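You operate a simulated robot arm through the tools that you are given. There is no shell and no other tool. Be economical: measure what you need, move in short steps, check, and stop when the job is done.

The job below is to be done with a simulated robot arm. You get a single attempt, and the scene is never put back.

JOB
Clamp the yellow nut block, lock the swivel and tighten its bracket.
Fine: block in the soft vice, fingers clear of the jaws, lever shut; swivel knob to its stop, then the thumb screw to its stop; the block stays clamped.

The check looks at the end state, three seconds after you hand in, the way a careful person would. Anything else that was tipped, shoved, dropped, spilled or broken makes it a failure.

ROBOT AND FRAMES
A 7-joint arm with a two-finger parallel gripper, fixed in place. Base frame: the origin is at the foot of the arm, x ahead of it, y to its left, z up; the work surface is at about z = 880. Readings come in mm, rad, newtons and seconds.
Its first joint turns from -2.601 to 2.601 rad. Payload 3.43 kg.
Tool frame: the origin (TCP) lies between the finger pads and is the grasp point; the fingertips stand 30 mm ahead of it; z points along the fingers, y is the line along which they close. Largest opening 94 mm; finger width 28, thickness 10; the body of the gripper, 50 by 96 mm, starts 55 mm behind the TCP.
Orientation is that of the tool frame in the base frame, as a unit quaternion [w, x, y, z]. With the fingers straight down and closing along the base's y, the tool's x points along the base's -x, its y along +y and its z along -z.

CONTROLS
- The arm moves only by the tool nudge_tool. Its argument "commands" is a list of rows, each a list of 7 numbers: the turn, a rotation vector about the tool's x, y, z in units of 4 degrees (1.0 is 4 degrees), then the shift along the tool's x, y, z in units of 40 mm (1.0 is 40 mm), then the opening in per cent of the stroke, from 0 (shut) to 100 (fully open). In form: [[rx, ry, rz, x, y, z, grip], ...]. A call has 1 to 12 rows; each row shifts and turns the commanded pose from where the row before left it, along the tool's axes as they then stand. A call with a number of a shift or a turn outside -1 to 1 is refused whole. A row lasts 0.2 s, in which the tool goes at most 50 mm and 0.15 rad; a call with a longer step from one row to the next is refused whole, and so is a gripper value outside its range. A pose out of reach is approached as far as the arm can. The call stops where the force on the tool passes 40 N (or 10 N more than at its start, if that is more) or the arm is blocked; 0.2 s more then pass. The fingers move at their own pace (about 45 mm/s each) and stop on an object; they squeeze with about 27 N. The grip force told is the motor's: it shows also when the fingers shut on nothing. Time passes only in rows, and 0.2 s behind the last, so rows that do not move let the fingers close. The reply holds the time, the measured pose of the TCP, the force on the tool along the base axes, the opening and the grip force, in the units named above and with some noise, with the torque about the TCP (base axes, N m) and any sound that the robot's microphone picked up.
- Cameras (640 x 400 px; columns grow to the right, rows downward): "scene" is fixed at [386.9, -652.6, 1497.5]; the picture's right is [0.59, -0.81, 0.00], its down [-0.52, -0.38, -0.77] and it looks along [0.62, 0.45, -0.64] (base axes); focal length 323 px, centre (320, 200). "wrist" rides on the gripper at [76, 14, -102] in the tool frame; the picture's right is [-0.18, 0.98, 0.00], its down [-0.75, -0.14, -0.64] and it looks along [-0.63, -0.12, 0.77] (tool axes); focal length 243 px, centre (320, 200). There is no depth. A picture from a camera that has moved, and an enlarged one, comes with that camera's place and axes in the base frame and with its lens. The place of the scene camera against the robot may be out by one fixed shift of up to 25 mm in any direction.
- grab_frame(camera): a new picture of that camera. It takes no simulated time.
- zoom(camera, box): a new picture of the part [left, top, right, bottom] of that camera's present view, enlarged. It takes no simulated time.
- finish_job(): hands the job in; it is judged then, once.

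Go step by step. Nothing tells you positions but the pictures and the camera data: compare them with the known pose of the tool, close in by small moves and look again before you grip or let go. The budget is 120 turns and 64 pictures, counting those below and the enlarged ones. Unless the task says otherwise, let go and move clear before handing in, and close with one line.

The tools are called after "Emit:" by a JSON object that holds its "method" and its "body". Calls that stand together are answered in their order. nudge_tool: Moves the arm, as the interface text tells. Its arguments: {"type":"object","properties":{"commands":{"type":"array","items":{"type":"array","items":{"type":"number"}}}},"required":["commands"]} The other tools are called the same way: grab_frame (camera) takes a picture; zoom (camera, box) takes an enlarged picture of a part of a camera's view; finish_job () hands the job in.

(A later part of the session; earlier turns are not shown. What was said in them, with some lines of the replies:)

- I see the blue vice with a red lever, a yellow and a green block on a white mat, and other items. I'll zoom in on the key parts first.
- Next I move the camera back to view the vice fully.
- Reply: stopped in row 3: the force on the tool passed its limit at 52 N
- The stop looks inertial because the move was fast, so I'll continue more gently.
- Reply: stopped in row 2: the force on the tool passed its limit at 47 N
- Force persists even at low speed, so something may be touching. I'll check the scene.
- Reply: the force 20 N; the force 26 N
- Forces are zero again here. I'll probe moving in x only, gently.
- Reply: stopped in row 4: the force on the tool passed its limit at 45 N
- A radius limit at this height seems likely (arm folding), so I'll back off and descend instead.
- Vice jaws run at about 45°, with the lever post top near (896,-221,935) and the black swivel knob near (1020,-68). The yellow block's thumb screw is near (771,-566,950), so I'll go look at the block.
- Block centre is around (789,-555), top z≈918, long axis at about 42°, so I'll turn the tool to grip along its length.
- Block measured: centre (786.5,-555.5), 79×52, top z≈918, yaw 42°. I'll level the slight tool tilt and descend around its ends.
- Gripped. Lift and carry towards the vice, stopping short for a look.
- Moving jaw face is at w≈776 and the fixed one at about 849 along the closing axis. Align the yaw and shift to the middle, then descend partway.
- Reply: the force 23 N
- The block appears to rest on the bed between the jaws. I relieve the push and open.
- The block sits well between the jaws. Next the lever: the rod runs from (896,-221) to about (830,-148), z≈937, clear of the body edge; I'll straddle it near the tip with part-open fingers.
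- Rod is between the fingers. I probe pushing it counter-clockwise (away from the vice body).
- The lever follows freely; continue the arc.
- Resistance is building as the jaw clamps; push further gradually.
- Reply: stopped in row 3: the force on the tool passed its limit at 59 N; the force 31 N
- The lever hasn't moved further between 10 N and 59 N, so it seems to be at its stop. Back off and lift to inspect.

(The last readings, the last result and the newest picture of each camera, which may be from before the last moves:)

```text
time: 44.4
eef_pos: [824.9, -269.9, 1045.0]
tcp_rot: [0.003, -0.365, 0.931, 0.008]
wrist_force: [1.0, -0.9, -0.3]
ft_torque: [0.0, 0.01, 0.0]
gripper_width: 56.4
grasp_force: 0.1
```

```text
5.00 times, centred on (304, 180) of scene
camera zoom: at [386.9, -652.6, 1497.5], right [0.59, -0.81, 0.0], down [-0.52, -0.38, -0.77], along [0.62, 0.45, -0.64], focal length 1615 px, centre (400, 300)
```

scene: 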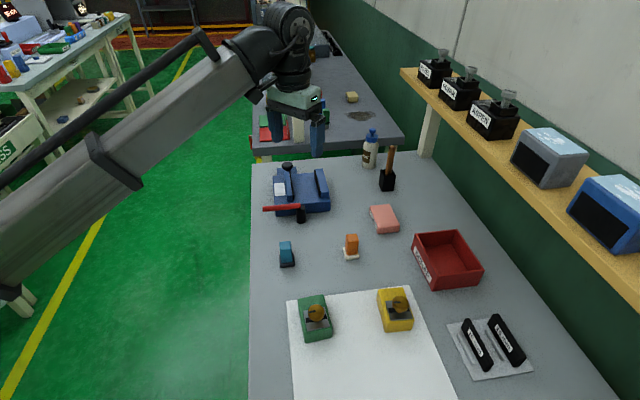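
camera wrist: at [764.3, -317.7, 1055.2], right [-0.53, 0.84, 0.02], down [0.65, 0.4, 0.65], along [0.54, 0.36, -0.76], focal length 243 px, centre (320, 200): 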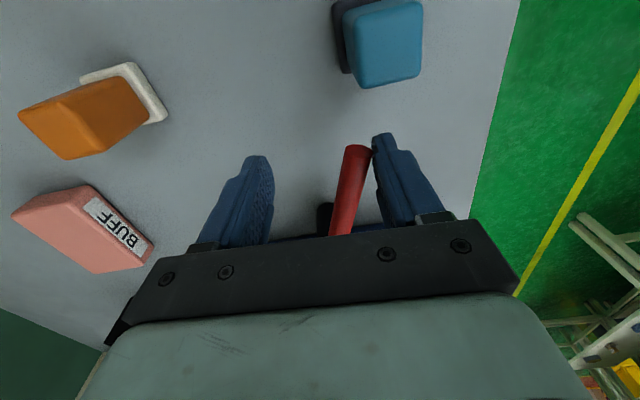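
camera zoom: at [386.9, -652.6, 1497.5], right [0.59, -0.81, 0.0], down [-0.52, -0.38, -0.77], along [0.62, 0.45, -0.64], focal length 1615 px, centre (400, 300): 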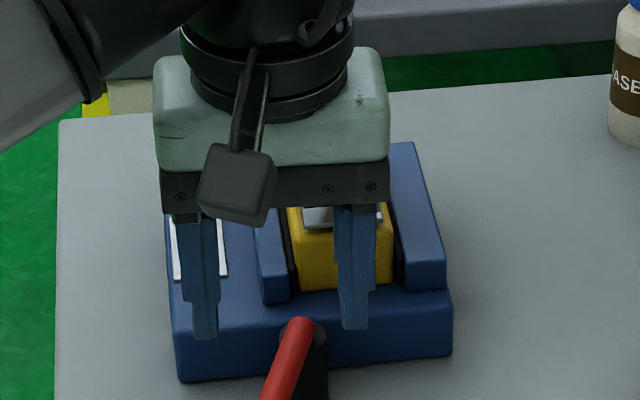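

Emit:
{"method": "nudge_tool", "body": {"commands": [[0, 0, 1, 0, 0, 0, 60], [0, 0, 1, 0, 0, 0, 60], [0, 0, 1, 0, 0, 0, 60], [0, 0, 1, 0, 0, 0, 60], [0, 0, 1, 0, 0, 0, 60], [0, 0, 1, 0, 0, 0, 60], [0, 0, 1, 0, 0, 0, 60], [0, 0, 1, 0, 0, 0, 60], [0, 0, 1, 0, 0, 0, 60], [0, 0, 1, 0, 0, 0, 60], [0, 0, 0.7, 0, 0, 0, 60]]}}

Emit:
{"method": "nudge_tool", "body": {"commands": [[0, 0, 0, -0.2, 0.3, 0, 50], [0, 0, 0, -0.3, 0.5, 0, 50], [0, 0, 0, -0.3, 0.5, 0, 50], [0, 0, 0, -0.3, 0.5, 0, 50], [0, 0, 0, -0.3, 0.5, 0, 50], [0, 0, 0, -0.3, 0.5, 0, 50], [0, 0, 0, -0.3, 0.5, 0, 50], [0, 0, 0, 0, 0.3, 0, 50], [0, 0, 0, 0, 0, 0, 50]]}}

Emit:
{"method": "grab_frame", "body": {"camera": "wrist"}}

```text
time: 46.8
eef_pos: [824.1, -267.9, 1045.7]
tcp_rot: [0.0, 0.0, 1.0, 0.007]
wrist_force: [0.3, 1.1, -0.1]
ft_torque: [0.0, -0.02, 0.02]
gripper_width: 56.4
grasp_force: 0.1
```

```text
time: 48.8
eef_pos: [904.5, -125.1, 1048.4]
tcp_rot: [-0.001, 0.0, 1.0, 0.008]
wrist_force: [-0.5, 0.7, -0.7]
ft_torque: [0.0, 0.0, 0.02]
gripper_width: 46.9
grasp_force: 0.0
```

```text
25 pictures are left
camera wrist: at [827.5, -112.1, 1150.4], right [0.18, 0.98, 0.02], down [0.75, -0.15, 0.64], along [0.63, -0.11, -0.77], focal length 243 px, centre (320, 200)
```

wrist: 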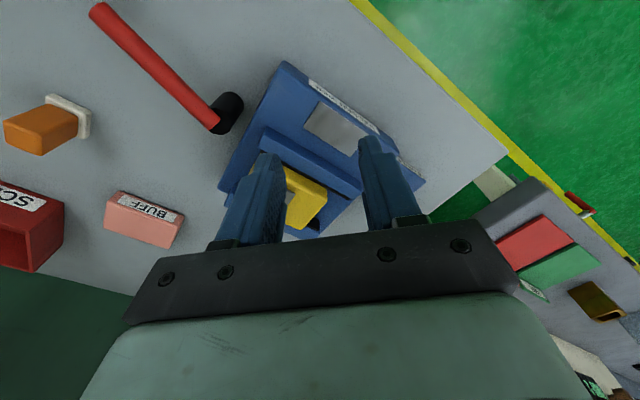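

Emit:
{"method": "zoom", "body": {"camera": "wrist", "box": [200, 110, 392, 230]}}

```text
3.33 times, centred on (296, 170) of wrist
camera zoom: at [827.5, -112.1, 1150.4], right [0.18, 0.98, 0.02], down [0.75, -0.15, 0.64], along [0.63, -0.11, -0.77], focal length 809 px, centre (400, 300)
```

zoom: 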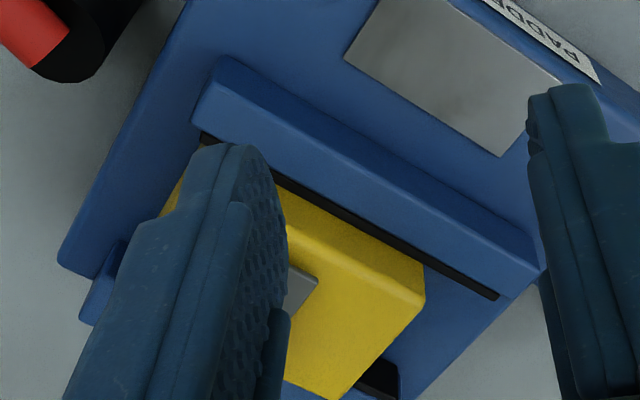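

Emit:
{"method": "zoom", "body": {"camera": "scene", "box": [256, 150, 352, 210]}}

```text
6.67 times, centred on (304, 180) of scene
camera zoom: at [386.9, -652.6, 1497.5], right [0.59, -0.81, 0.0], down [-0.52, -0.38, -0.77], along [0.62, 0.45, -0.64], focal length 2153 px, centre (427, 333)
```

zoom: 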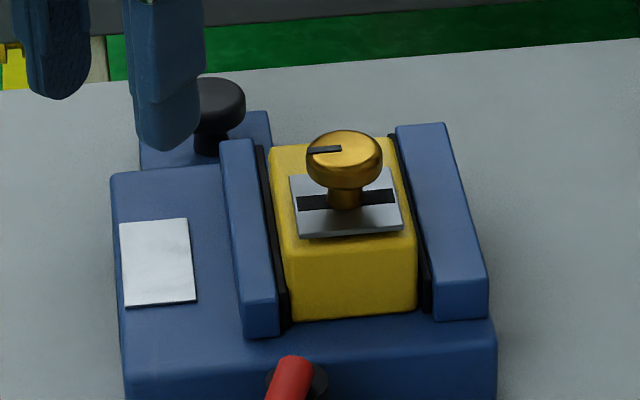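

The block is clamped against both pads. Next is the swivel knob, top near (1040,-48,912), diameter ~35: it's beyond vertical reach, so I tilt the tool outward 16° and approach.

Emit:
{"method": "nudge_tool", "body": {"commands": [[0, -1, 0, 0, 0, 0, 60], [0, -1, 0, 0, 0, 0, 60], [0, -1, 0, 0, 0, 0, 60], [0, -1, 0, 0, 0, 0, 60], [0, 0, 0, -0.3, 0.2, 0.2, 60], [0, 0, 0, -0.5, 0.3, 0.4, 60], [0, 0, 0, -0.5, 0.3, 0.4, 60], [0, 0, 0, -0.5, 0.4, 0.4, 60], [0, 0, 0, -0.5, 0.4, 0.5, 60], [0, 0, 0, -0.4, 0.3, 0.5, 60], [0, 0, 0, 0, 0, 0, 60]]}}

Emit:
{"method": "grab_frame", "body": {"camera": "wrist"}}

```text
time: 51.2
eef_pos: [1034.9, -48.2, 987.2]
tcp_rot: [0.138, 0.0, 0.99, 0.008]
wrist_force: [0.1, 0.4, -0.3]
ft_torque: [-0.01, 0.03, 0.05]
gripper_width: 56.4
grasp_force: 0.0
```

```text
22 pictures are left
camera wrist: at [932.2, -35.0, 1063.8], right [0.18, 0.98, 0.07], down [0.55, -0.15, 0.82], along [0.82, -0.11, -0.57], focal length 243 px, centre (320, 200)
```

wrist: 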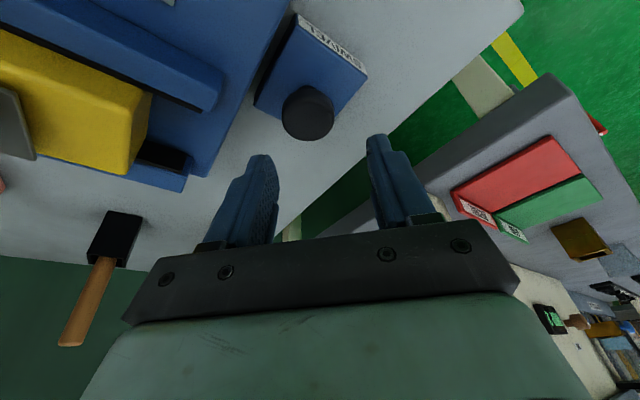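

Emit:
{"method": "zoom", "body": {"camera": "wrist", "box": [240, 60, 400, 160]}}

```text
4.00 times, centred on (320, 110) of wrist
camera zoom: at [932.2, -35.0, 1063.8], right [0.18, 0.98, 0.07], down [0.55, -0.15, 0.82], along [0.82, -0.11, -0.57], focal length 970 px, centre (320, 560)
```

zoom: 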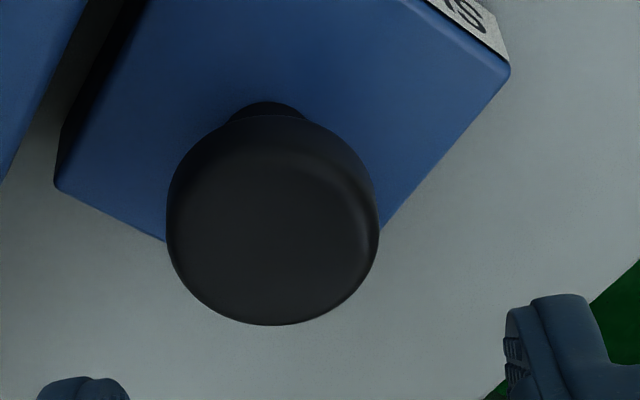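

Emit:
{"method": "nudge_tool", "body": {"commands": [[0, 0, 0, 0.1, -0.08, 0.2, 60], [0, 0, 0, 0.15, 0, 0.3, 60], [0, 0, 0, 0.15, 0, 0.3, 60], [0, 0, 0, 0.12, 0, 0.3, 60], [0, 0, 0, 0, 0, 0, 60]]}}

Emit:
{"method": "grab_frame", "body": {"camera": "wrist"}}

```text
time: 52.4
eef_pos: [1026.2, -52.3, 939.0]
tcp_rot: [0.138, 0.0, 0.99, 0.009]
wrist_force: [0.5, -0.4, 0.2]
ft_torque: [-0.02, 0.01, 0.04]
gripper_width: 56.7
grasp_force: 0.1
```

```text
20 pictures are left
camera wrist: at [924.1, -37.9, 1015.3], right [0.18, 0.98, 0.07], down [0.55, -0.15, 0.82], along [0.82, -0.11, -0.57], focal length 243 px, centre (320, 200)
```

wrist: 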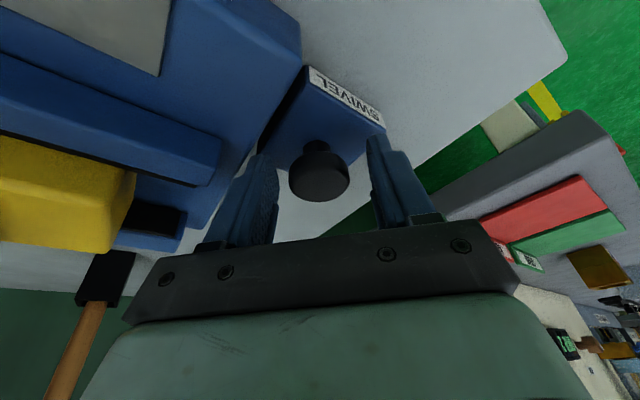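

Knob is between the fingers. Close on it and turn clockwise a little.

Emit:
{"method": "nudge_tool", "body": {"commands": [[0, 0, 0, 0, 0, 0, 45], [0, 0, 0, 0, 0, 0, 30], [0, 0, 0, 0, 0, 0, 30], [0, 0, 0, 0, 0, 0, 30]]}}

```text
time: 53.4
eef_pos: [1026.8, -53.8, 936.9]
tcp_rot: [0.139, 0.001, 0.99, 0.007]
wrist_force: [-0.3, -13.1, -1.7]
ft_torque: [-0.35, -0.2, -0.14]
gripper_width: 35.3
grasp_force: 45.2
```

Emit:
{"method": "nudge_tool", "body": {"commands": [[0, 0, 0, 0, -0.05, 0, 30], [0, 0, 0, 0, 0, 0, 30]]}}

```text
time: 54.0
eef_pos: [1027.2, -53.8, 937.8]
tcp_rot: [0.139, 0.001, 0.99, 0.008]
wrist_force: [-0.7, -6.3, -1.8]
ft_torque: [-0.49, -0.1, -0.09]
gripper_width: 35.4
grasp_force: 45.2
```

Emit:
{"method": "nudge_tool", "body": {"commands": [[0.27, 0, 0.96, 0, 0.011, 0, 30], [0.27, 0, 0.96, 0, 0.011, 0, 30], [0.27, 0, 0.96, 0, 0.011, 0, 30], [0.27, 0, 0.96, 0, 0.011, 0, 30], [0.27, 0, 0.96, 0, 0.011, 0, 30], [0, 0, 0, 0, 0, 0, 30]]}}

```text
time: 55.4
eef_pos: [1026.3, -48.8, 938.3]
tcp_rot: [0.134, 0.173, 0.976, -0.014]
wrist_force: [4.6, 8.0, 1.2]
ft_torque: [0.14, -0.72, 0.1]
gripper_width: 35.2
grasp_force: 44.7
```

Emit:
{"method": "nudge_tool", "body": {"commands": [[0.27, 0, 0.96, 0, 0.02, 0, 30], [0.27, 0, 0.96, 0, 0.015, 0, 30], [0.27, 0, 0.96, 0, 0.011, 0, 30], [0.27, 0, 0.96, 0, 0.011, 0, 30], [0.27, 0, 0.96, 0, 0.011, 0, 30], [0.27, 0, 0.96, 0, 0.011, 0, 30], [0.27, 0, 0.96, 0, 0.011, 0, 30], [0, 0, 0, 0, 0, 0, 30]]}}

```text
time: 57.2
eef_pos: [1030.4, -45.6, 939.0]
tcp_rot: [0.122, 0.403, 0.906, -0.047]
wrist_force: [13.9, 22.2, 7.9]
ft_torque: [-0.16, -0.58, 0.22]
gripper_width: 35.5
grasp_force: 45.1
```

Emit:
{"method": "nudge_tool", "body": {"commands": [[0, 0, 0, 0, 0.06, 0, 30], [0, 0, 0, 0, 0.06, 0, 30], [0, 0, 0, 0, 0, 0, 30]]}}

Emit:
{"method": "grab_frame", "body": {"camera": "wrist"}}

```text
time: 58.0
eef_pos: [1028.9, -47.5, 939.0]
tcp_rot: [0.122, 0.404, 0.905, -0.049]
wrist_force: [-11.6, 1.3, 6.0]
ft_torque: [0.44, 0.3, -0.1]
gripper_width: 35.4
grasp_force: 45.1
```

```text
19 pictures are left
camera wrist: at [971.6, 37.9, 1016.9], right [0.85, 0.53, 0.06], down [0.26, -0.52, 0.81], along [0.46, -0.68, -0.58], focal length 243 px, centre (320, 200)
```

wrist: 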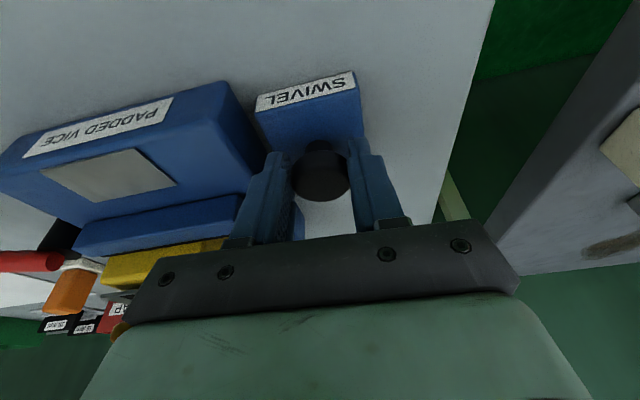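

Emit:
{"method": "nudge_tool", "body": {"commands": [[0.27, 0, 0.96, 0, 0, 0, 30], [0.27, 0, 0.96, 0, 0, 0, 30], [0.27, 0, 0.96, 0, 0, 0, 30], [0.27, 0, 0.96, 0, 0, 0, 30], [0.27, 0, 0.96, 0, 0.0, 0, 30], [0.27, 0, 0.96, 0, 0.0, 0, 30], [0, 0, 0, 0, 0, 0, 30]]}}

```text
time: 59.6
eef_pos: [1033.8, -44.7, 937.6]
tcp_rot: [0.109, 0.582, 0.803, -0.072]
wrist_force: [0.1, 0.5, 0.8]
ft_torque: [-0.62, -0.32, -0.04]
gripper_width: 35.1
grasp_force: 45.0
```

Emit:
{"method": "nudge_tool", "body": {"commands": [[0.27, 0, 0.96, 0, 0.005, 0, 30], [0.27, 0, 0.96, 0, 0.005, 0, 30], [0.27, 0, 0.96, 0, 0.005, 0, 30], [0.27, 0, 0.96, 0, 0.005, 0, 30], [0.27, 0, 0.96, 0, 0.005, 0, 30], [0.27, 0, 0.96, 0, 0.005, 0, 30], [0.27, 0, 0.96, 0, 0.005, 0, 30], [0, 0, 0, 0, 0, 0, 30]]}}

```text
time: 61.4
eef_pos: [1037.8, -43.4, 938.2]
tcp_rot: [0.086, 0.758, 0.64, -0.095]
wrist_force: [3.5, 2.0, -4.4]
ft_torque: [-0.51, 0.2, 0.03]
gripper_width: 35.4
grasp_force: 45.0
stopped in row 8: the force on the tool passed its limit at 41 N (the readings are from after the stop); the commanded pose is now the measured one
```

Emit:
{"method": "nudge_tool", "body": {"commands": [[0.27, 0, 0.96, 0, 0.005, 0, 30], [0.27, 0, 0.96, 0, 0.005, 0, 30], [0, 0, 0, 0, 0, 0, 30]]}}

```text
time: 62.2
eef_pos: [1037.9, -44.9, 938.4]
tcp_rot: [0.078, 0.801, 0.585, -0.099]
wrist_force: [11.0, 3.3, -8.1]
ft_torque: [-0.69, -0.18, 0.1]
gripper_width: 35.2
grasp_force: 45.0
```

Emit:
{"method": "nudge_tool", "body": {"commands": [[0.27, 0, 0.96, 0, 0.02, 0, 30], [0.27, 0, 0.96, 0, 0.005, 0, 30], [0.27, 0, 0.96, 0, 0.005, 0, 30], [0, 0, 0, 0, 0, 0, 30]]}}

```text
time: 63.2
eef_pos: [1040.2, -45.6, 938.4]
tcp_rot: [0.065, 0.858, 0.499, -0.107]
wrist_force: [19.2, 0.8, -3.4]
ft_torque: [-0.58, 0.13, 0.12]
gripper_width: 35.2
grasp_force: 44.6
```

Emit:
{"method": "nudge_tool", "body": {"commands": [[0.27, 0, 0.96, 0, 0.06, 0, 30], [0.27, 0, 0.96, 0, 0.02, 0, 30], [0.27, 0, 0.96, 0, 0.02, 0, 30], [0.27, 0, 0.96, 0, 0.005, 0, 30], [0.27, 0, 0.96, 0, 0.005, 0, 30], [0.27, 0, 0.96, 0, 0.005, 0, 30], [0, 0, 0, 0, 0, 0, 30]]}}

```text
time: 64.8
eef_pos: [1041.3, -47.1, 938.4]
tcp_rot: [0.036, 0.942, 0.31, -0.12]
wrist_force: [12.1, 0.6, -2.7]
ft_torque: [0.47, -0.95, 0.05]
gripper_width: 35.5
grasp_force: 45.0
```

Emit:
{"method": "nudge_tool", "body": {"commands": [[0.27, 0, 0.96, 0, 0.03, 0, 30], [0.27, 0, 0.96, 0, 0.01, 0, 30], [0.27, 0, 0.96, 0, 0.005, 0, 30], [0.27, 0, 0.96, 0, 0.005, 0, 30], [0.27, 0, 0.96, 0, 0.005, 0, 30], [0.27, 0, 0.96, 0, 0.005, 0, 30], [0.27, 0, 0.96, 0, 0.005, 0, 30], [0, 0, 0, 0, 0, 0, 30]]}}

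```text
time: 66.6
eef_pos: [1044.5, -50.2, 938.8]
tcp_rot: [0.004, 0.989, 0.074, -0.128]
wrist_force: [15.1, -17.9, 0.9]
ft_torque: [-0.42, -1.2, 0.17]
gripper_width: 35.6
grasp_force: 45.1
```

Emit:
{"method": "nudge_tool", "body": {"commands": [[0, 0, 0, 0, 0.06, 0, 30], [0.27, 0, 0.96, 0, 0.02, 0, 30], [0.27, 0, 0.96, 0, 0.01, 0, 30], [0.27, 0, 0.96, 0, 0.005, 0, 30], [0.27, 0, 0.96, 0, 0.005, 0, 30], [0, 0, 0, 0, 0, 0, 30]]}}

Emit:
{"method": "zoom", "body": {"camera": "scene", "box": [224, 110, 384, 210]}}

```text
time: 68.0
eef_pos: [1043.8, -52.2, 940.5]
tcp_rot: [-0.003, 0.991, 0.041, -0.129]
wrist_force: [13.9, -0.8, 2.2]
ft_torque: [0.41, -0.97, -0.02]
gripper_width: 35.3
grasp_force: 44.6
out of reach, approached as far as the arm can: row 3, 4, 5
```

```text
4.00 times, centred on (304, 160) of scene
camera zoom: at [386.9, -652.6, 1497.5], right [0.59, -0.81, 0.0], down [-0.52, -0.38, -0.77], along [0.62, 0.45, -0.64], focal length 1292 px, centre (384, 360)
```

zoom: 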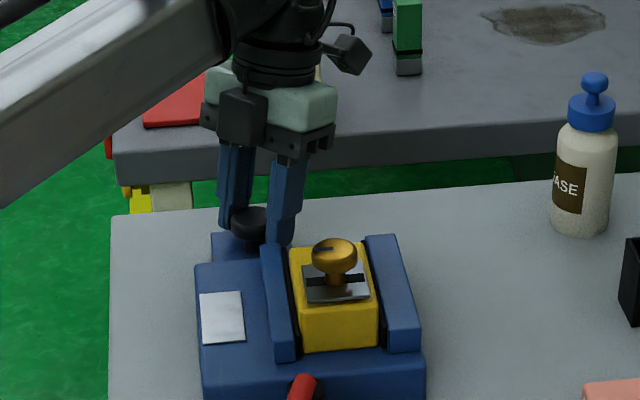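

Turned ~175° clockwise without a hard stop; the tilt is limiting reach. I release, lift, straighten the tool, and re-grip.

Emit:
{"method": "nudge_tool", "body": {"commands": [[0, 0, 0, 0, 0, 0, 60], [0, 0, 0, 0, 0, 0, 60], [0, 0, 0, -0.07, 0, -0.24, 60], [0, 0, 0, -0.14, 0, -0.48, 60], [0, 1, 0, 0, 0, 0, 60], [0, 1, 0, 0, 0, 0, 60], [0, 1, 0, 0, 0, 0, 60], [0, 1, 0, 0, 0, 0, 60], [0, 0, 0, -0.2, 0, 0, 60], [0, 0, 0, 0, 0, 0, 60]]}}

```text
time: 70.2
eef_pos: [1034.4, -54.9, 967.8]
tcp_rot: [-0.009, 0.999, 0.04, 0.01]
wrist_force: [0.4, -0.7, 0.2]
ft_torque: [0.04, -0.02, 0.01]
gripper_width: 56.7
grasp_force: 0.1
```

Emit:
{"method": "nudge_tool", "body": {"commands": [[0, 0, 0, 0, -0.04, 0.3, 60], [0, 0, 0, 0, 0, 0.4, 60], [0, 0, 0, 0, 0, 0, 30], [0, 0, 0, 0, 0, 0, 30], [0, 0, 0, 0, 0, 0, 30], [0, 0, 0, 0, 0, 0, 30]]}}

Emit:
{"method": "nudge_tool", "body": {"commands": [[0, 0, 1, 0, 0, 0, 30], [0, 0, 1, 0, 0, 0, 30], [0, 0, 1, 0, 0, 0, 30], [0, 0, 1, 0, 0, 0, 30], [0, 0, 0, 0, 0, 0, 30]]}}

```text
time: 71.6
eef_pos: [1034.6, -53.4, 940.7]
tcp_rot: [-0.009, 0.999, 0.04, 0.009]
wrist_force: [-1.0, -3.5, -4.4]
ft_torque: [-0.08, -0.21, 0.02]
gripper_width: 35.3
grasp_force: 45.0
```

```text
time: 72.8
eef_pos: [1034.6, -53.5, 940.3]
tcp_rot: [-0.008, 0.999, 0.039, 0.008]
wrist_force: [-2.3, -6.1, -6.8]
ft_torque: [-0.06, -0.18, 0.0]
gripper_width: 35.2
grasp_force: 44.8
out of reach, approached as far as the arm can: row 1, 2, 3, 4
```

Wrist roll limit reached at 175°. Release, lift and wind back counter-clockwise for another stroke.

Emit:
{"method": "nudge_tool", "body": {"commands": [[0, 0, 0, 0, 0, 0, 60], [0, 0, 0, 0, 0, 0, 60], [0, 0, 0, 0, 0, -0.4, 60], [0, 0, 0, 0, 0, -0.6, 60], [0, 0, -1, 0, 0, 0, 60], [0, 0, -1, 0, 0, 0, 60], [0, 0, -1, 0, 0, 0, 60], [0, 0, -1, 0, 0, 0, 60], [0, 0, -1, 0, 0, 0, 60], [0, 0, -1, 0, 0, 0, 60], [0, 0, -1, 0, 0, 0, 60], [0, 0, -1, 0, 0, 0, 60]]}}

Emit:
{"method": "nudge_tool", "body": {"commands": [[0, 0, -1, 0, 0, 0, 60], [0, 0, -1, 0, 0, 0, 60], [0, 0, -1, 0, 0, 0, 60], [0, 0, -1, 0, 0, 0, 60], [0, 0, -1, 0, 0, 0, 60], [0, 0, -1, 0, 0, 0, 60], [0, 0, -1, 0, 0, 0, 60], [0, 0, -1, 0, 0, 0, 60], [0, 0, -1, 0, 0, 0, 60], [0, 0, -1, 0, 0, 0, 60], [0, 0, -1, 0, 0, 0, 60], [0, 0, -1, 0, 0, 0, 60]]}}

Emit:
{"method": "nudge_tool", "body": {"commands": [[0, 0, -1, 0, 0, 0, 60], [0, 0, -1, 0, 0, 0, 60], [0, 0, -1, 0, 0, 0, 60], [0, 0, -1, 0, 0, 0, 60], [0, 0, -1, 0, 0, 0, 60], [0, 0, -1, 0, 0, 0, 60], [0, 0, -1, 0, 0, 0, 60], [0, 0, -1, 0, 0, 0, 60], [0, 0, -1, 0, 0, 0, 60], [0, 0, -1, 0, 0, 0, 60], [0, 0, -1, 0, 0, 0, 60], [0, 0, -1, 0, 0, 0, 60]]}}

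Emit:
{"method": "nudge_tool", "body": {"commands": [[0, 0, -1, 0, 0, 0, 60], [0, 0, -1, 0, 0, 0, 60], [0, 0, -1, 0, 0, 0, 60], [0, 0, -1, 0, 0, 0, 60], [0, 0, -1, 0, 0, 0, 60], [0, 0, -1, 0, 0, 0, 60], [0, 0, -1, 0, 0, 0, 60], [0, 0, -1, 0, 0, 0, 60], [0, 0, -1, 0, 0, 0, 60], [0, 0, -1, 0, 0, 0, 60], [0, 0, -1, 0, 0, 0, 60], [0, 0, -1, 0, 0, 0, 60]]}}

Emit:
{"method": "nudge_tool", "body": {"commands": [[0, 0, -1, 0, 0, 0, 60], [0, 0, -1, 0, 0, 0, 60], [0, 0, -1, 0, 0, 0, 60], [0, 0, -1, 0, 0, 0, 60], [0, 0, -1, 0, 0, 0, 60], [0, 0, -1, 0, 0, 0, 60], [0, 0, -1, 0, 0, 0, 60], [0, 0, -1, 0, 0, 0, 60], [0, 0, -1, 0, 0, 0, 60], [0, 0, -1, 0, 0, 0, 60], [0, 0, -1, 0, 0, 0, 60], [0, 0, -1, 0, 0, 0, 60]]}}

```text
time: 75.4
eef_pos: [1035.1, -53.5, 982.3]
tcp_rot: [-0.006, 0.949, 0.315, 0.012]
wrist_force: [0.0, 1.5, -0.1]
ft_torque: [-0.03, 0.02, 0.0]
gripper_width: 56.5
grasp_force: 0.1
```

```text
time: 78.0
eef_pos: [1034.6, -53.4, 980.3]
tcp_rot: [0.001, 0.739, 0.674, 0.013]
wrist_force: [0.4, -0.4, -0.8]
ft_torque: [0.02, 0.03, -0.05]
gripper_width: 56.4
grasp_force: 0.1
```

```text
time: 80.6
eef_pos: [1035.3, -53.2, 981.6]
tcp_rot: [0.005, 0.401, 0.916, 0.011]
wrist_force: [0.4, -0.6, -0.1]
ft_torque: [0.02, 0.03, -0.02]
gripper_width: 56.5
grasp_force: 0.0
```

```text
time: 83.2
eef_pos: [1033.8, -53.6, 980.5]
tcp_rot: [0.01, -0.005, 1.0, 0.009]
wrist_force: [-0.2, -1.0, -0.4]
ft_torque: [-0.01, 0.02, 0.01]
gripper_width: 56.4
grasp_force: 0.0
```

```text
time: 85.8
eef_pos: [1034.9, -53.5, 981.7]
tcp_rot: [0.011, -0.412, 0.911, 0.005]
wrist_force: [0.2, -0.6, -0.4]
ft_torque: [-0.02, 0.0, 0.0]
gripper_width: 56.5
grasp_force: 0.1
```

Emit:
{"method": "nudge_tool", "body": {"commands": [[0, 0, 0, 0, 0, 0.4, 60], [0, 0, 0, 0, 0, 0.4, 60], [0, 0, 0, 0, 0, 0.25, 60], [0, 0, 0, 0, 0, 0, 30], [0, 0, 0, 0, 0, 0, 30], [0, 0, 0, 0, 0, 0, 30]]}}

Emit:
{"method": "nudge_tool", "body": {"commands": [[0, 0, 1, 0, 0, 0, 30], [0, 0, 1, 0, 0, 0, 30], [0, 0, 1, 0, 0, 0, 30], [0, 0, 1, 0, 0, 0, 30], [0, 0, 1, 0, 0, 0, 30], [0, 0, 1, 0, 0, 0, 30], [0, 0, 1, 0, 0, 0, 30], [0, 0, 1, 0, 0, 0, 30], [0, 0, 0, 0, 0, 0, 30]]}}

```text
time: 87.2
eef_pos: [1036.5, -52.2, 939.5]
tcp_rot: [0.012, -0.412, 0.911, 0.004]
wrist_force: [-3.2, 2.1, -3.1]
ft_torque: [0.13, -0.09, 0.04]
gripper_width: 35.7
grasp_force: 44.9
```

```text
time: 89.2
eef_pos: [1036.0, -52.7, 938.7]
tcp_rot: [0.01, -0.143, 0.99, 0.007]
wrist_force: [0.1, 0.1, -1.6]
ft_torque: [-0.04, -0.03, 0.67]
gripper_width: 35.6
grasp_force: 45.0
```

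Torque rose to 0.67 N·m, likely the stop. A few more degrees to confirm.

Emit:
{"method": "nudge_tool", "body": {"commands": [[0, 0, 1, 0, 0, 0, 30], [0, 0, 1, 0, 0, 0, 30], [0, 0, 0, 0, 0, 0, 30]]}}

Emit:
{"method": "nudge_tool", "body": {"commands": [[0, 0, 1, 0, 0, 0, 30], [0, 0, 1, 0, 0, 0, 30], [0, 0, 1, 0, 0, 0, 30], [0, 0, 0, 0, 0, 0, 30]]}}

```text
time: 90.0
eef_pos: [1036.9, -53.9, 938.5]
tcp_rot: [0.01, -0.074, 0.997, 0.009]
wrist_force: [0.9, -0.9, 0.0]
ft_torque: [-0.04, 0.07, 0.61]
gripper_width: 35.4
grasp_force: 44.9
```

```text
time: 91.0
eef_pos: [1035.6, -52.4, 939.5]
tcp_rot: [0.009, 0.03, 0.999, 0.01]
wrist_force: [0.6, -5.2, -1.2]
ft_torque: [-0.08, -0.1, 0.36]
gripper_width: 35.4
grasp_force: 44.7
```

Torque plateaued at ~0.6 N·m (grip slipping on the stop), so the swivel knob is at its stop. Release, lift and go look at the thumb screw.

Emit:
{"method": "nudge_tool", "body": {"commands": [[0, 0, 0, 0, 0, 0, 60], [0, 0, 0, 0, 0, 0, 60], [0, 0, 0, 0, 0, -0.4, 60], [0, 0, 0, 0, 0, -0.6, 60], [0, 0, 0, 0, 0, -0.6, 60], [0, 0, 0, 0, 0, -0.6, 60], [0, 0, 0, 0, 0, -0.6, 60], [0, 0, 0, 0, 0, -0.3, 60], [0, 0, 0, 0, 0, 0, 60]]}}

Emit:
{"method": "nudge_tool", "body": {"commands": [[0, 0, 0, 0.3, -0.3, 0, 60], [0, 0, 0, 0.5, -0.4, 0, 60], [0, 0, 0, 0.5, -0.4, 0, 60], [0, 0, 0, 0.5, -0.4, 0, 60], [0, 0, 0, 0.5, -0.4, 0, 60], [0, 0, 0, 0.5, -0.4, 0, 60], [0, 0, 0, 0.5, -0.4, 0, 60], [0, 0, 0, 0.5, -0.4, 0, 60], [0, 0, 0, 0.4, -0.3, 0, 60], [0, 0, 0, 0, 0, 0, 60]]}}

Emit:
{"method": "grab_frame", "body": {"camera": "wrist"}}

```text
time: 93.0
eef_pos: [1034.0, -54.8, 1063.4]
tcp_rot: [0.008, 0.03, 0.999, 0.008]
wrist_force: [0.6, -0.1, -0.3]
ft_torque: [-0.02, -0.04, 0.01]
gripper_width: 56.6
grasp_force: 0.1
```

```text
time: 95.2
eef_pos: [856.9, -181.4, 1058.3]
tcp_rot: [0.009, 0.03, 0.999, 0.009]
wrist_force: [-0.2, 0.7, 0.2]
ft_torque: [-0.01, 0.01, 0.01]
gripper_width: 56.5
grasp_force: 0.1
```

```text
17 pictures are left
camera wrist: at [778.9, -163.5, 1158.3], right [0.24, 0.97, 0.02], down [0.73, -0.2, 0.65], along [0.64, -0.14, -0.76], focal length 243 px, centre (320, 200)
```

wrist: 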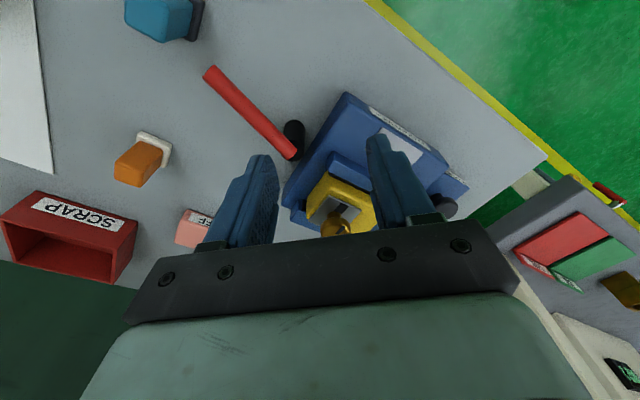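

Emit:
{"method": "zoom", "body": {"camera": "wrist", "box": [270, 140, 414, 230]}}

Emit:
{"method": "zoom", "body": {"camera": "scene", "box": [256, 150, 352, 210]}}

```text
4.44 times, centred on (342, 185) of wrist
camera zoom: at [778.9, -163.5, 1158.3], right [0.24, 0.97, 0.02], down [0.73, -0.2, 0.65], along [0.64, -0.14, -0.76], focal length 1078 px, centre (222, 267)
```

zoom: 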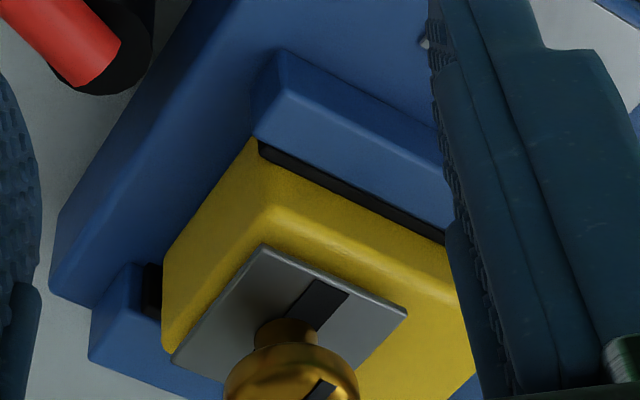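

```text
6.67 times, centred on (304, 180) of scene
camera zoom: at [386.9, -652.6, 1497.5], right [0.59, -0.81, 0.0], down [-0.52, -0.38, -0.77], along [0.62, 0.45, -0.64], focal length 2153 px, centre (427, 333)
```

zoom: 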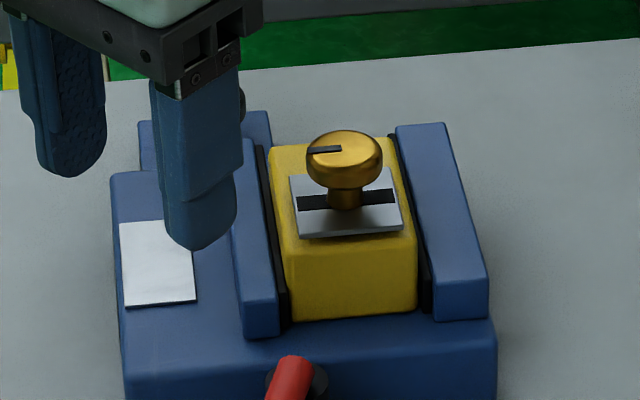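

Emit:
{"method": "nudge_tool", "body": {"commands": [[0, 0, 0, -0.2, 0, -0.3, 60], [0, 0, 0, -0.4, -0.13, -0.3, 60], [0, 0, 0, -0.4, -0.13, -0.2, 60], [0, 0, 0, -0.4, -0.12, 0, 60], [0, 0, 0, -0.2, 0, 0, 60], [0, 0, 0, 0, 0, 0, 60]]}}

Emit:
{"method": "zoom", "body": {"camera": "wrist", "box": [256, 110, 384, 190]}}

```text
time: 96.6
eef_pos: [920.2, -199.4, 1091.2]
tcp_rot: [0.009, 0.03, 0.999, 0.009]
wrist_force: [-0.2, 0.0, -0.2]
ft_torque: [-0.01, -0.01, 0.02]
gripper_width: 56.3
grasp_force: 0.1
```

```text
5.00 times, centred on (320, 150) of wrist
camera zoom: at [841.4, -182.3, 1191.2], right [0.24, 0.97, 0.02], down [0.73, -0.2, 0.65], along [0.64, -0.14, -0.76], focal length 1213 px, centre (320, 450)
```

zoom: 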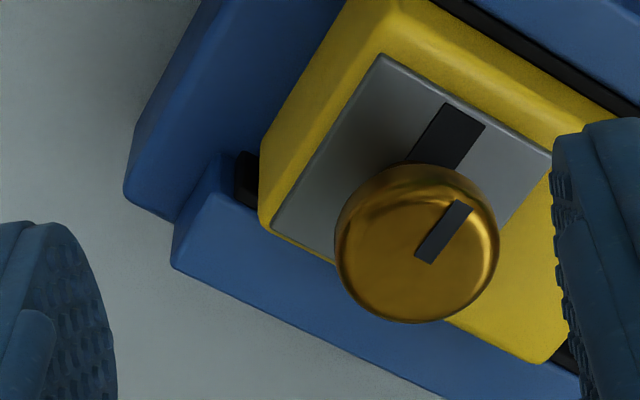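

Emit:
{"method": "nudge_tool", "body": {"commands": [[0, 0, -1, -0.4, 0.11, 0.2, 60], [0, 0, 0, -0.4, 0.14, 0.2, 60], [0, 0, 0, -0.33, 0.12, 0.25, 60], [0, 0, -1, 0, 0, 0, 60], [0, 0, -1, 0, 0, 0, 60], [0, 0, -1, 0, 0, 0, 60], [0, 0, -1, 0, 0, 0, 60], [0, 0, -1, 0, 0, 0, 60], [0, 0, -1, 0, 0, 0, 60], [0, 0, -1, 0, 0, 0, 60], [0, 0, -1, 0, 0, 0, 60], [0, 0, -1, 0, 0, 0, 60]]}}

Emit:
{"method": "nudge_tool", "body": {"commands": [[0, 0, -1, 0, 0, 0, 60], [0, 0, -1, 0, 0, 0, 60], [0, 0, -1, 0, 0, 0, 60], [0, 0, -1, 0, 0, 0, 60], [0, 0, -1, 0, 0, 0, 60], [0, 0, -1, 0, 0, 0, 60], [0, 0, -1, 0, 0, 0, 60], [0, 0, -1, 0, 0, 0, 60], [0, 0, -1, 0, 0, 0, 60], [0, 0, -1, 0, 0, 0, 60], [0, 0, -1, 0, 0, 0, 60], [0, 0, 0, 0, 0, 0, 60]]}}

Emit:
{"method": "grab_frame", "body": {"camera": "wrist"}}

```text
time: 99.2
eef_pos: [966.2, -185.8, 1066.4]
tcp_rot: [0.01, -0.315, 0.949, 0.005]
wrist_force: [-1.1, 0.5, 0.7]
ft_torque: [0.01, 0.01, 0.02]
gripper_width: 56.6
grasp_force: 0.0
```

```text
time: 101.8
eef_pos: [964.9, -185.8, 1065.0]
tcp_rot: [0.013, -0.647, 0.762, 0.0]
wrist_force: [-0.4, -0.8, 0.2]
ft_torque: [-0.02, -0.02, 0.03]
gripper_width: 56.2
grasp_force: 0.0
```

```text
13 pictures are left
camera wrist: at [936.3, -259.2, 1165.5], right [-0.94, 0.34, -0.01], down [0.25, 0.71, 0.66], along [0.23, 0.62, -0.75], focal length 243 px, centre (320, 200)
```

wrist: 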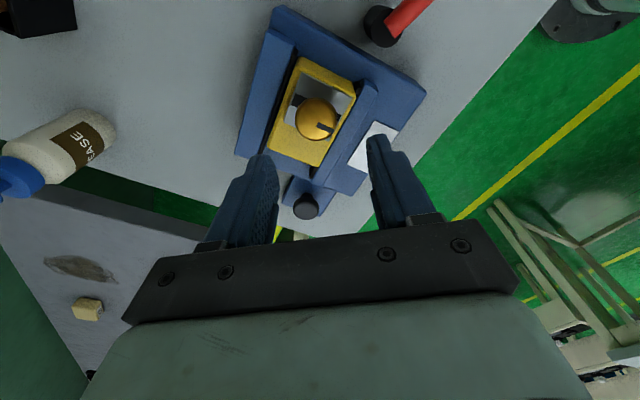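

Emit:
{"method": "nudge_tool", "body": {"commands": [[0, 0, 0, 0.1, -0.05, 0.3, 60], [0, 0, 0, 0, 0, 0.4, 60], [0, 0, 0, 0, 0, 0.5, 60], [0, 0, 0, 0, 0, 0.4, 60], [0, 0, 0, 0, 0, 0, 60]]}}

Emit:
{"method": "grab_frame", "body": {"camera": "wrist"}}

```text
time: 103.0
eef_pos: [967.8, -187.9, 999.2]
tcp_rot: [0.012, -0.646, 0.763, 0.0]
wrist_force: [0.2, 0.4, 0.2]
ft_torque: [0.02, 0.04, -0.03]
gripper_width: 56.2
grasp_force: 0.1
```

```text
12 pictures are left
camera wrist: at [938.5, -262.2, 1101.0], right [-0.94, 0.34, -0.01], down [0.25, 0.71, 0.66], along [0.23, 0.62, -0.75], focal length 243 px, centre (320, 200)
```

wrist: 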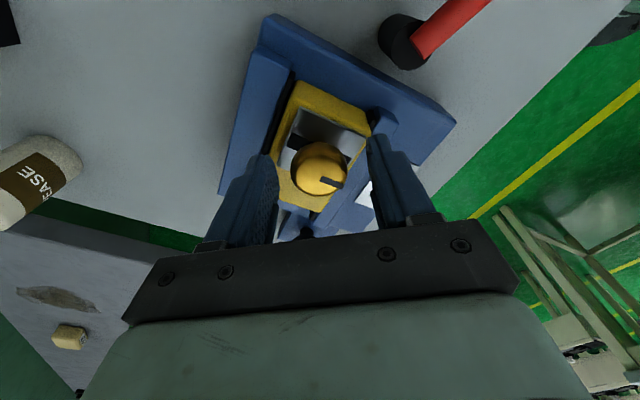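

Emit:
{"method": "nudge_tool", "body": {"commands": [[0, 0, 0, 0, 0, 0, 45], [0, 0, 0, 0, 0, 0, 30], [0, 0, 0, 0, 0, 0, 25], [0, 0, 0, 0, 0, 0, 25]]}}

Emit:
{"method": "nudge_tool", "body": {"commands": [[0, 0, 1, 0, 0, 0, 25], [0, 0, 1, 0, 0, 0, 25], [0, 0, 1, 0, 0, 0, 25], [0, 0, 1, 0, 0, 0, 25], [0, 0, 1, 0, 0, 0, 25], [0, 0, 1, 0, 0, 0, 25], [0, 0, 0, 0, 0, 0, 25]]}}

```text
time: 104.0
eef_pos: [968.7, -188.2, 1000.7]
tcp_rot: [0.012, -0.647, 0.762, 0.0]
wrist_force: [1.1, -1.0, 0.8]
ft_torque: [-0.01, 0.0, -0.03]
gripper_width: 30.3
grasp_force: 26.8
```

```text
time: 105.6
eef_pos: [969.0, -188.0, 1002.5]
tcp_rot: [0.012, -0.473, 0.881, 0.004]
wrist_force: [11.3, -2.6, 4.9]
ft_torque: [-0.08, -0.27, 0.01]
gripper_width: 30.3
grasp_force: 26.6
```

Emit:
{"method": "nudge_tool", "body": {"commands": [[0, 0, 1, 0, 0, 0, 25], [0, 0, 1, 0, 0, 0, 25], [0, 0, 1, 0, 0, 0, 25], [0, 0, 1, 0, 0, 0, 25], [0, 0, 1, 0, 0, 0, 25], [0, 0, 1, 0, 0, 0, 25], [0, 0, 0, 0, 0, 0, 25]]}}

Emit:
{"method": "grab_frame", "body": {"camera": "wrist"}}

```text
time: 107.2
eef_pos: [969.7, -190.2, 1000.5]
tcp_rot: [0.012, -0.28, 0.96, 0.005]
wrist_force: [17.4, -8.6, 10.4]
ft_torque: [-0.3, -0.34, 0.01]
gripper_width: 30.6
grasp_force: 26.9
```

```text
11 pictures are left
camera wrist: at [893.7, -219.1, 1101.0], right [-0.37, 0.93, 0.01], down [0.7, 0.28, 0.66], along [0.61, 0.25, -0.75], focal length 243 px, centre (320, 200)
```

wrist: 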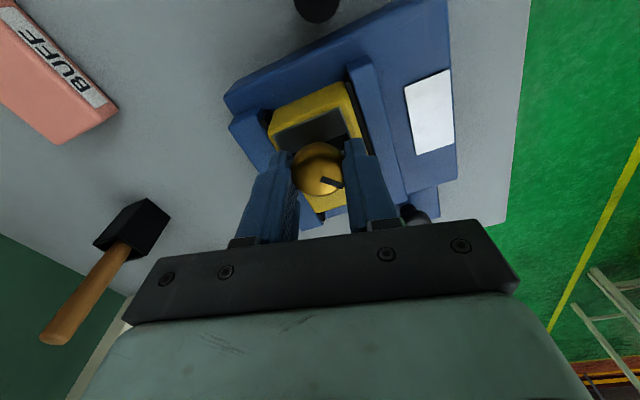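

The screw turns with the gripper (mark fixed in view). I relieve side forces and continue.

Emit:
{"method": "nudge_tool", "body": {"commands": [[0, 0, 0, -0.04, -0.06, -0.03, 25], [0, 0, 1, 0, 0, 0, 25], [0, 0, 1, 0, 0, 0, 25], [0, 0, 1, 0, 0, 0, 25], [0, 0, 1, 0, 0, 0, 25], [0, 0, 1, 0, 0, 0, 25], [0, 0, 0, 0, 0, 0, 25]]}}

```text
time: 108.8
eef_pos: [969.7, -189.4, 1002.7]
tcp_rot: [0.01, -0.11, 0.994, 0.008]
wrist_force: [-10.1, 3.1, -12.6]
ft_torque: [-0.03, 0.46, -0.01]
gripper_width: 30.5
grasp_force: 27.2
```

Emit:
{"method": "nudge_tool", "body": {"commands": [[0, 0, 0, 0.02, 0.015, 0.02, 25], [0, 0, 1, 0, 0, 0, 25], [0, 0, 1, 0, 0, 0, 25], [0, 0, 1, 0, 0, 0, 25], [0, 0, 1, 0, 0, 0, 25], [0, 0, 1, 0, 0, 0, 25], [0, 0, 1, 0, 0, 0, 25], [0, 0, 1, 0, 0, 0, 25], [0, 0, 0, 0, 0, 0, 25]]}}

```text
time: 110.8
eef_pos: [971.6, -190.7, 1001.1]
tcp_rot: [0.009, 0.135, 0.991, 0.01]
wrist_force: [9.6, -15.9, 13.1]
ft_torque: [-0.35, -0.42, 0.02]
gripper_width: 30.5
grasp_force: 27.1
```

Emit:
{"method": "nudge_tool", "body": {"commands": [[0, 0, 0, -0.025, -0.025, -0.025, 25], [0, 0, 1, 0, 0, 0, 25], [0, 0, 1, 0, 0, 0, 25], [0, 0, 1, 0, 0, 0, 25], [0, 0, 1, 0, 0, 0, 25], [0, 0, 1, 0, 0, 0, 25], [0, 0, 1, 0, 0, 0, 25], [0, 0, 1, 0, 0, 0, 25], [0, 0, 0, 0, 0, 0, 25]]}}

```text
time: 112.8
eef_pos: [970.8, -190.1, 1002.6]
tcp_rot: [0.005, 0.371, 0.928, 0.011]
wrist_force: [-8.8, -11.2, -8.2]
ft_torque: [-0.35, 0.06, 0.02]
gripper_width: 30.4
grasp_force: 26.6
```

Emit:
{"method": "nudge_tool", "body": {"commands": [[0, 0, 0, 0, -0.03, 0.015, 25], [0, 0, 1, 0, 0, 0, 25], [0, 0, 1, 0, 0, 0, 25], [0, 0, 1, 0, 0, 0, 25], [0, 0, 1, 0, 0, 0, 25], [0, 0, 1, 0, 0, 0, 25], [0, 0, 1, 0, 0, 0, 25], [0, 0, 1, 0, 0, 0, 25], [0, 0, 0, 0, 0, 0, 25]]}}

```text
time: 114.8
eef_pos: [971.4, -191.8, 1002.9]
tcp_rot: [0.003, 0.585, 0.811, 0.012]
wrist_force: [0.2, -7.8, 7.0]
ft_torque: [-0.39, -0.14, 0.02]
gripper_width: 30.2
grasp_force: 27.3
```

Emit:
{"method": "nudge_tool", "body": {"commands": [[0, 0, 0, -0.015, 0, -0.01, 25], [0, 0, 1, 0, 0, 0, 25], [0, 0, 1, 0, 0, 0, 25], [0, 0, 1, 0, 0, 0, 25], [0, 0, 1, 0, 0, 0, 25], [0, 0, 1, 0, 0, 0, 25], [0, 0, 1, 0, 0, 0, 25], [0, 0, 1, 0, 0, 0, 25], [0, 0, 1, 0, 0, 0, 25], [0, 0, 0, 0, 0, 0, 25]]}}

```text
time: 117.0
eef_pos: [968.9, -191.6, 1003.3]
tcp_rot: [-0.001, 0.786, 0.618, 0.012]
wrist_force: [-16.5, -7.1, -2.4]
ft_torque: [-0.48, 0.38, 0.05]
gripper_width: 30.4
grasp_force: 27.0
```

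Emit:
{"method": "nudge_tool", "body": {"commands": [[0, 0, 0, -0.02, -0.03, 0, 25], [0, 0, 1, 0, 0, 0, 25], [0, 0, 1, 0, 0, 0, 25], [0, 0, 1, 0, 0, 0, 25], [0, 0, 1, 0, 0, 0, 25], [0, 0, 1, 0, 0, 0, 25], [0, 0, 1, 0, 0, 0, 25], [0, 0, 1, 0, 0, 0, 25], [0, 0, 1, 0, 0, 0, 25], [0, 0, 0, 0, 0, 0, 25]]}}

```text
time: 119.2
eef_pos: [968.6, -191.2, 1002.7]
tcp_rot: [-0.005, 0.925, 0.379, 0.011]
wrist_force: [-5.9, 4.1, 0.7]
ft_torque: [0.19, 0.07, 0.21]
gripper_width: 30.6
grasp_force: 27.0
```

Emit:
{"method": "nudge_tool", "body": {"commands": [[0, 0, 1, 0, -0.01, 0, 25], [0, 0, 1, 0, 0, 0, 25], [0, 0, 1, 0, 0, 0, 25], [0, 0, 0, 0, 0, 0, 25]]}}

Emit:
{"method": "zoom", "body": {"camera": "scene", "box": [256, 140, 352, 200]}}

```text
time: 120.2
eef_pos: [967.9, -190.9, 1003.5]
tcp_rot: [-0.006, 0.96, 0.279, 0.012]
wrist_force: [-3.6, 3.0, -0.7]
ft_torque: [0.16, 0.03, 0.21]
gripper_width: 30.4
grasp_force: 26.4
```

```text
6.67 times, centred on (304, 170) of scene
camera zoom: at [386.9, -652.6, 1497.5], right [0.59, -0.81, 0.0], down [-0.52, -0.38, -0.77], along [0.62, 0.45, -0.64], focal length 2153 px, centre (427, 400)
```

zoom: 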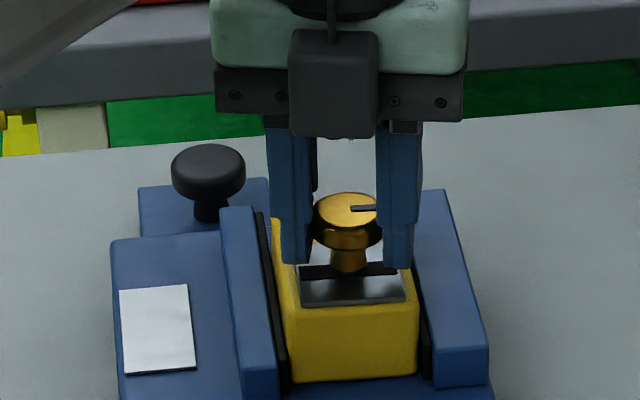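

Emit:
{"method": "nudge_tool", "body": {"commands": [[0, 0, 1, 0, 0, 0, 20], [0, 0, 1, 0, 0, 0, 20], [0, 0, 1, 0, 0, 0, 20], [0, 0, 1, 0, 0, 0, 20], [0, 0, 1, 0, 0, 0, 20], [0, 0, 0, 0, 0, 0, 20]]}}

Emit:
{"method": "zoom", "body": {"camera": "scene", "box": [256, 140, 352, 200]}}

```text
time: 121.6
eef_pos: [968.7, -192.7, 1001.9]
tcp_rot: [-0.006, 0.994, 0.109, 0.009]
wrist_force: [-2.8, 7.3, 0.9]
ft_torque: [0.18, 0.03, 0.25]
gripper_width: 30.5
grasp_force: 26.9
```

```text
6.67 times, centred on (304, 170) of scene
camera zoom: at [386.9, -652.6, 1497.5], right [0.59, -0.81, 0.0], down [-0.52, -0.38, -0.77], along [0.62, 0.45, -0.64], focal length 2153 px, centre (427, 400)
```

zoom: 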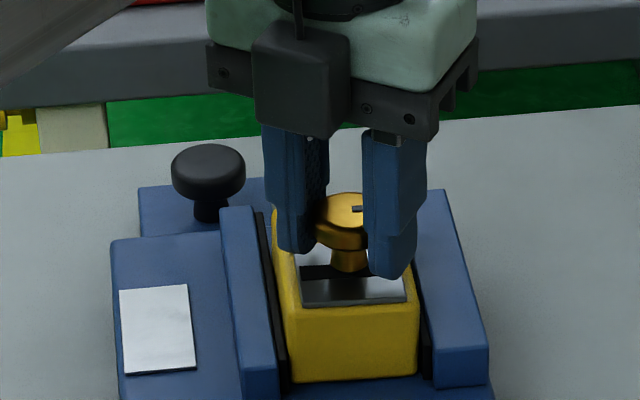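

The mark no longer moves while the gripper slips at constant torque, so the thumb screw is at its stop. Release, lift and move clear for a final look.

Emit:
{"method": "nudge_tool", "body": {"commands": [[0, 0, 0, 0, 0, 0, 60], [0, 0, 0, 0, 0, 0, 60], [0, 0, 0, 0, 0, -0.3, 60], [0, 0, 0, 0, 0, -0.6, 60], [0, 0, 0, 0, 0, -0.6, 60], [0, 0, 0, 0, 0, -0.6, 60], [0, 0, 0, 0, 0, 0, 60]]}}

Emit:
{"method": "nudge_tool", "body": {"commands": [[0, 0, -1, -0.3, 0, 0, 60], [0, 0, -1, -0.5, 0, 0, 60], [0, 0, -1, -0.5, 0, 0, 60], [0, 0, -1, -0.5, 0, 0, 60], [0, 0, -1, -0.5, 0, 0, 60], [0, 0, -1, -0.5, 0, 0, 60], [0, 0, -1, -0.3, 0, 0, 60], [0, 0, 0, 0, 0, 0, 60]]}}

Emit:
{"method": "zoom", "body": {"camera": "scene", "box": [240, 140, 400, 240]}}

Emit:
{"method": "grab_frame", "body": {"camera": "scene"}}

```text
time: 123.2
eef_pos: [966.6, -191.9, 1086.1]
tcp_rot: [-0.008, 0.994, 0.11, 0.01]
wrist_force: [-0.7, -0.2, -0.5]
ft_torque: [0.01, -0.04, -0.01]
gripper_width: 56.4
grasp_force: 0.1
```

```text
time: 125.0
eef_pos: [855.0, -244.6, 1083.1]
tcp_rot: [-0.005, 0.938, 0.347, 0.011]
wrist_force: [-0.6, 0.3, 0.1]
ft_torque: [0.01, 0.01, 0.0]
gripper_width: 56.5
grasp_force: 0.1
```

```text
4.00 times, centred on (320, 190) of scene
camera zoom: at [386.9, -652.6, 1497.5], right [0.59, -0.81, 0.0], down [-0.52, -0.38, -0.77], along [0.62, 0.45, -0.64], focal length 1292 px, centre (320, 240)
```

zoom: 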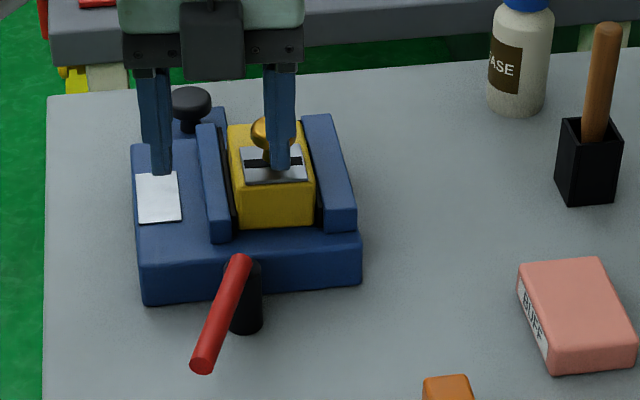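

```text
7 pictures are left
```

scene: 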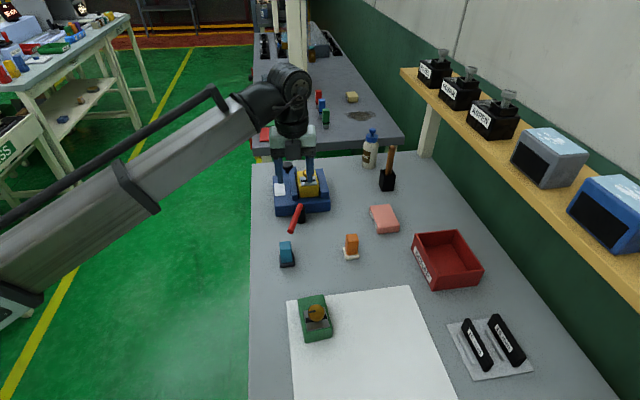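

Everything looks right; the lever travelled about 75°, so I verify its stop with a firmer push using closed fingers.

Emit:
{"method": "nudge_tool", "body": {"commands": [[0, 0, 1, 0, 0, 0, 0], [0, 0, 1, 0, 0, 0, 0], [0, 0, 1, 0, 0, 0, 0], [0, 0, 0.65, 0, 0, 0, 0], [0, 0, 0, -0.45, -0.37, 0, 0], [0, 0, 0, -0.47, -0.37, 0, 0], [0, 0, 0, 0, 0, 0.4, 0], [0, 0, 0, 0, 0, 0.5, 0], [0, 0, 0, 0, 0, 0.5, 0], [0, 0, 0, 0, 0, 0, 0]]}}

Emit:
{"method": "grab_frame", "body": {"camera": "wrist"}}

```text
time: 127.2
eef_pos: [810.4, -232.7, 1026.8]
tcp_rot: [-0.007, 0.974, 0.225, 0.011]
wrist_force: [0.7, 0.5, 0.0]
ft_torque: [-0.01, 0.02, 0.02]
gripper_width: 0.1
grasp_force: 26.8
```

```text
6 pictures are left
camera wrist: at [881.7, -214.2, 1130.6], right [0.27, -0.96, -0.01], down [-0.75, -0.21, 0.62], along [-0.6, -0.16, -0.78], focal length 243 px, centre (320, 200)
```

wrist: 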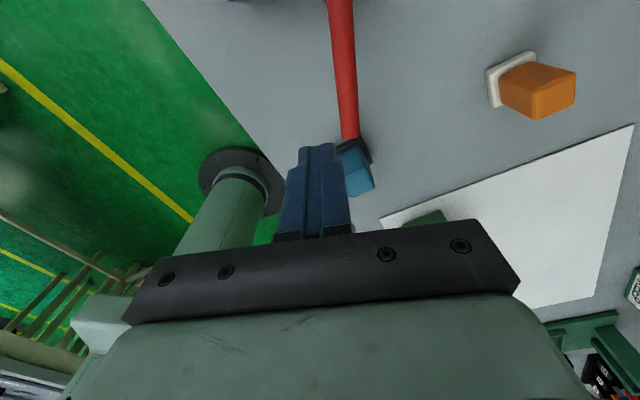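

Emit:
{"method": "nudge_tool", "body": {"commands": [[0, 0, 0, 0, 0, 0.4, 0], [0, 0, 0, 0, 0, 0.5, 0], [0, 0, 0, 0, 0, 0.5, 0], [0, 0, 0, 0, 0, 0.4, 0], [0, 0, 0, 0, 0.1, 0, 0], [0, 0, 0, 0, 0.1, 0, 0], [0, 0, 0, 0, 0.05, 0, 0], [0, 0, 0, 0, 0, 0, 0]]}}

```text
time: 129.0
eef_pos: [814.2, -239.6, 956.3]
tcp_rot: [-0.009, 0.974, 0.225, 0.011]
wrist_force: [-5.9, 15.4, -1.8]
ft_torque: [0.32, 0.13, -0.14]
gripper_width: 0.1
grasp_force: 26.6
```

Emit:
{"method": "nudge_tool", "body": {"commands": [[0, 0, 0, 0, 0.04, 0, 0], [0, 0, 0, 0, 0.03, 0, 0], [0, 0, 0, 0, 0, 0, 0]]}}

```text
time: 129.8
eef_pos: [815.3, -239.6, 954.5]
tcp_rot: [-0.009, 0.974, 0.226, 0.009]
wrist_force: [-16.5, 34.7, -7.4]
ft_torque: [0.66, 0.34, 0.03]
gripper_width: 0.0
grasp_force: 26.5
```

At 38 N the lever does not budge, so it is firmly at its stop. Back off, lift clear and check once more.

Emit:
{"method": "nudge_tool", "body": {"commands": [[0, 0, 0, 0, -0.2, 0, 0], [0, 0, 0, 0, -0.2, 0, 0], [0, 0, 0, 0, 0, -0.4, 0], [0, 0, 0, 0, 0, -0.6, 0], [0, 0, 0, 0, 0, -0.6, 0], [0, 0, 0, 0, 0, -0.6, 0], [0, 0, 0, 0, 0, -0.6, 0], [0, 0, 0, 0, 0, 0, 0]]}}

Emit:
{"method": "zoom", "body": {"camera": "scene", "box": [240, 140, 400, 240]}}

```text
time: 131.6
eef_pos: [806.8, -230.4, 1066.6]
tcp_rot: [-0.007, 0.974, 0.226, 0.011]
wrist_force: [0.3, 0.0, -0.6]
ft_torque: [-0.02, 0.01, -0.01]
gripper_width: 0.0
grasp_force: 27.2
```

```text
4.00 times, centred on (320, 190) of scene
camera zoom: at [386.9, -652.6, 1497.5], right [0.59, -0.81, 0.0], down [-0.52, -0.38, -0.77], along [0.62, 0.45, -0.64], focal length 1292 px, centre (320, 240)
```

zoom: 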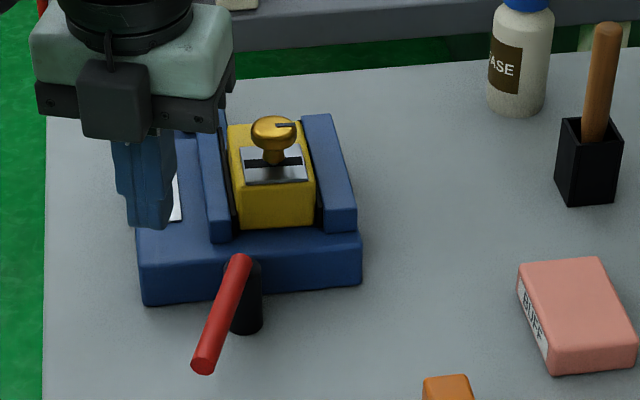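

The block is clamped, the lever is shut, both knobs are at their stops and the arm is clear, so I hand in.

Emit:
{"method": "finish_job", "body": {}}

```text
The job is handed in.
```

The yellow block is clamped in the padded vice with the lever shut, the swivel knob and then the thumb screw are turned to their stops, and the arm is clear; the job is handed in.
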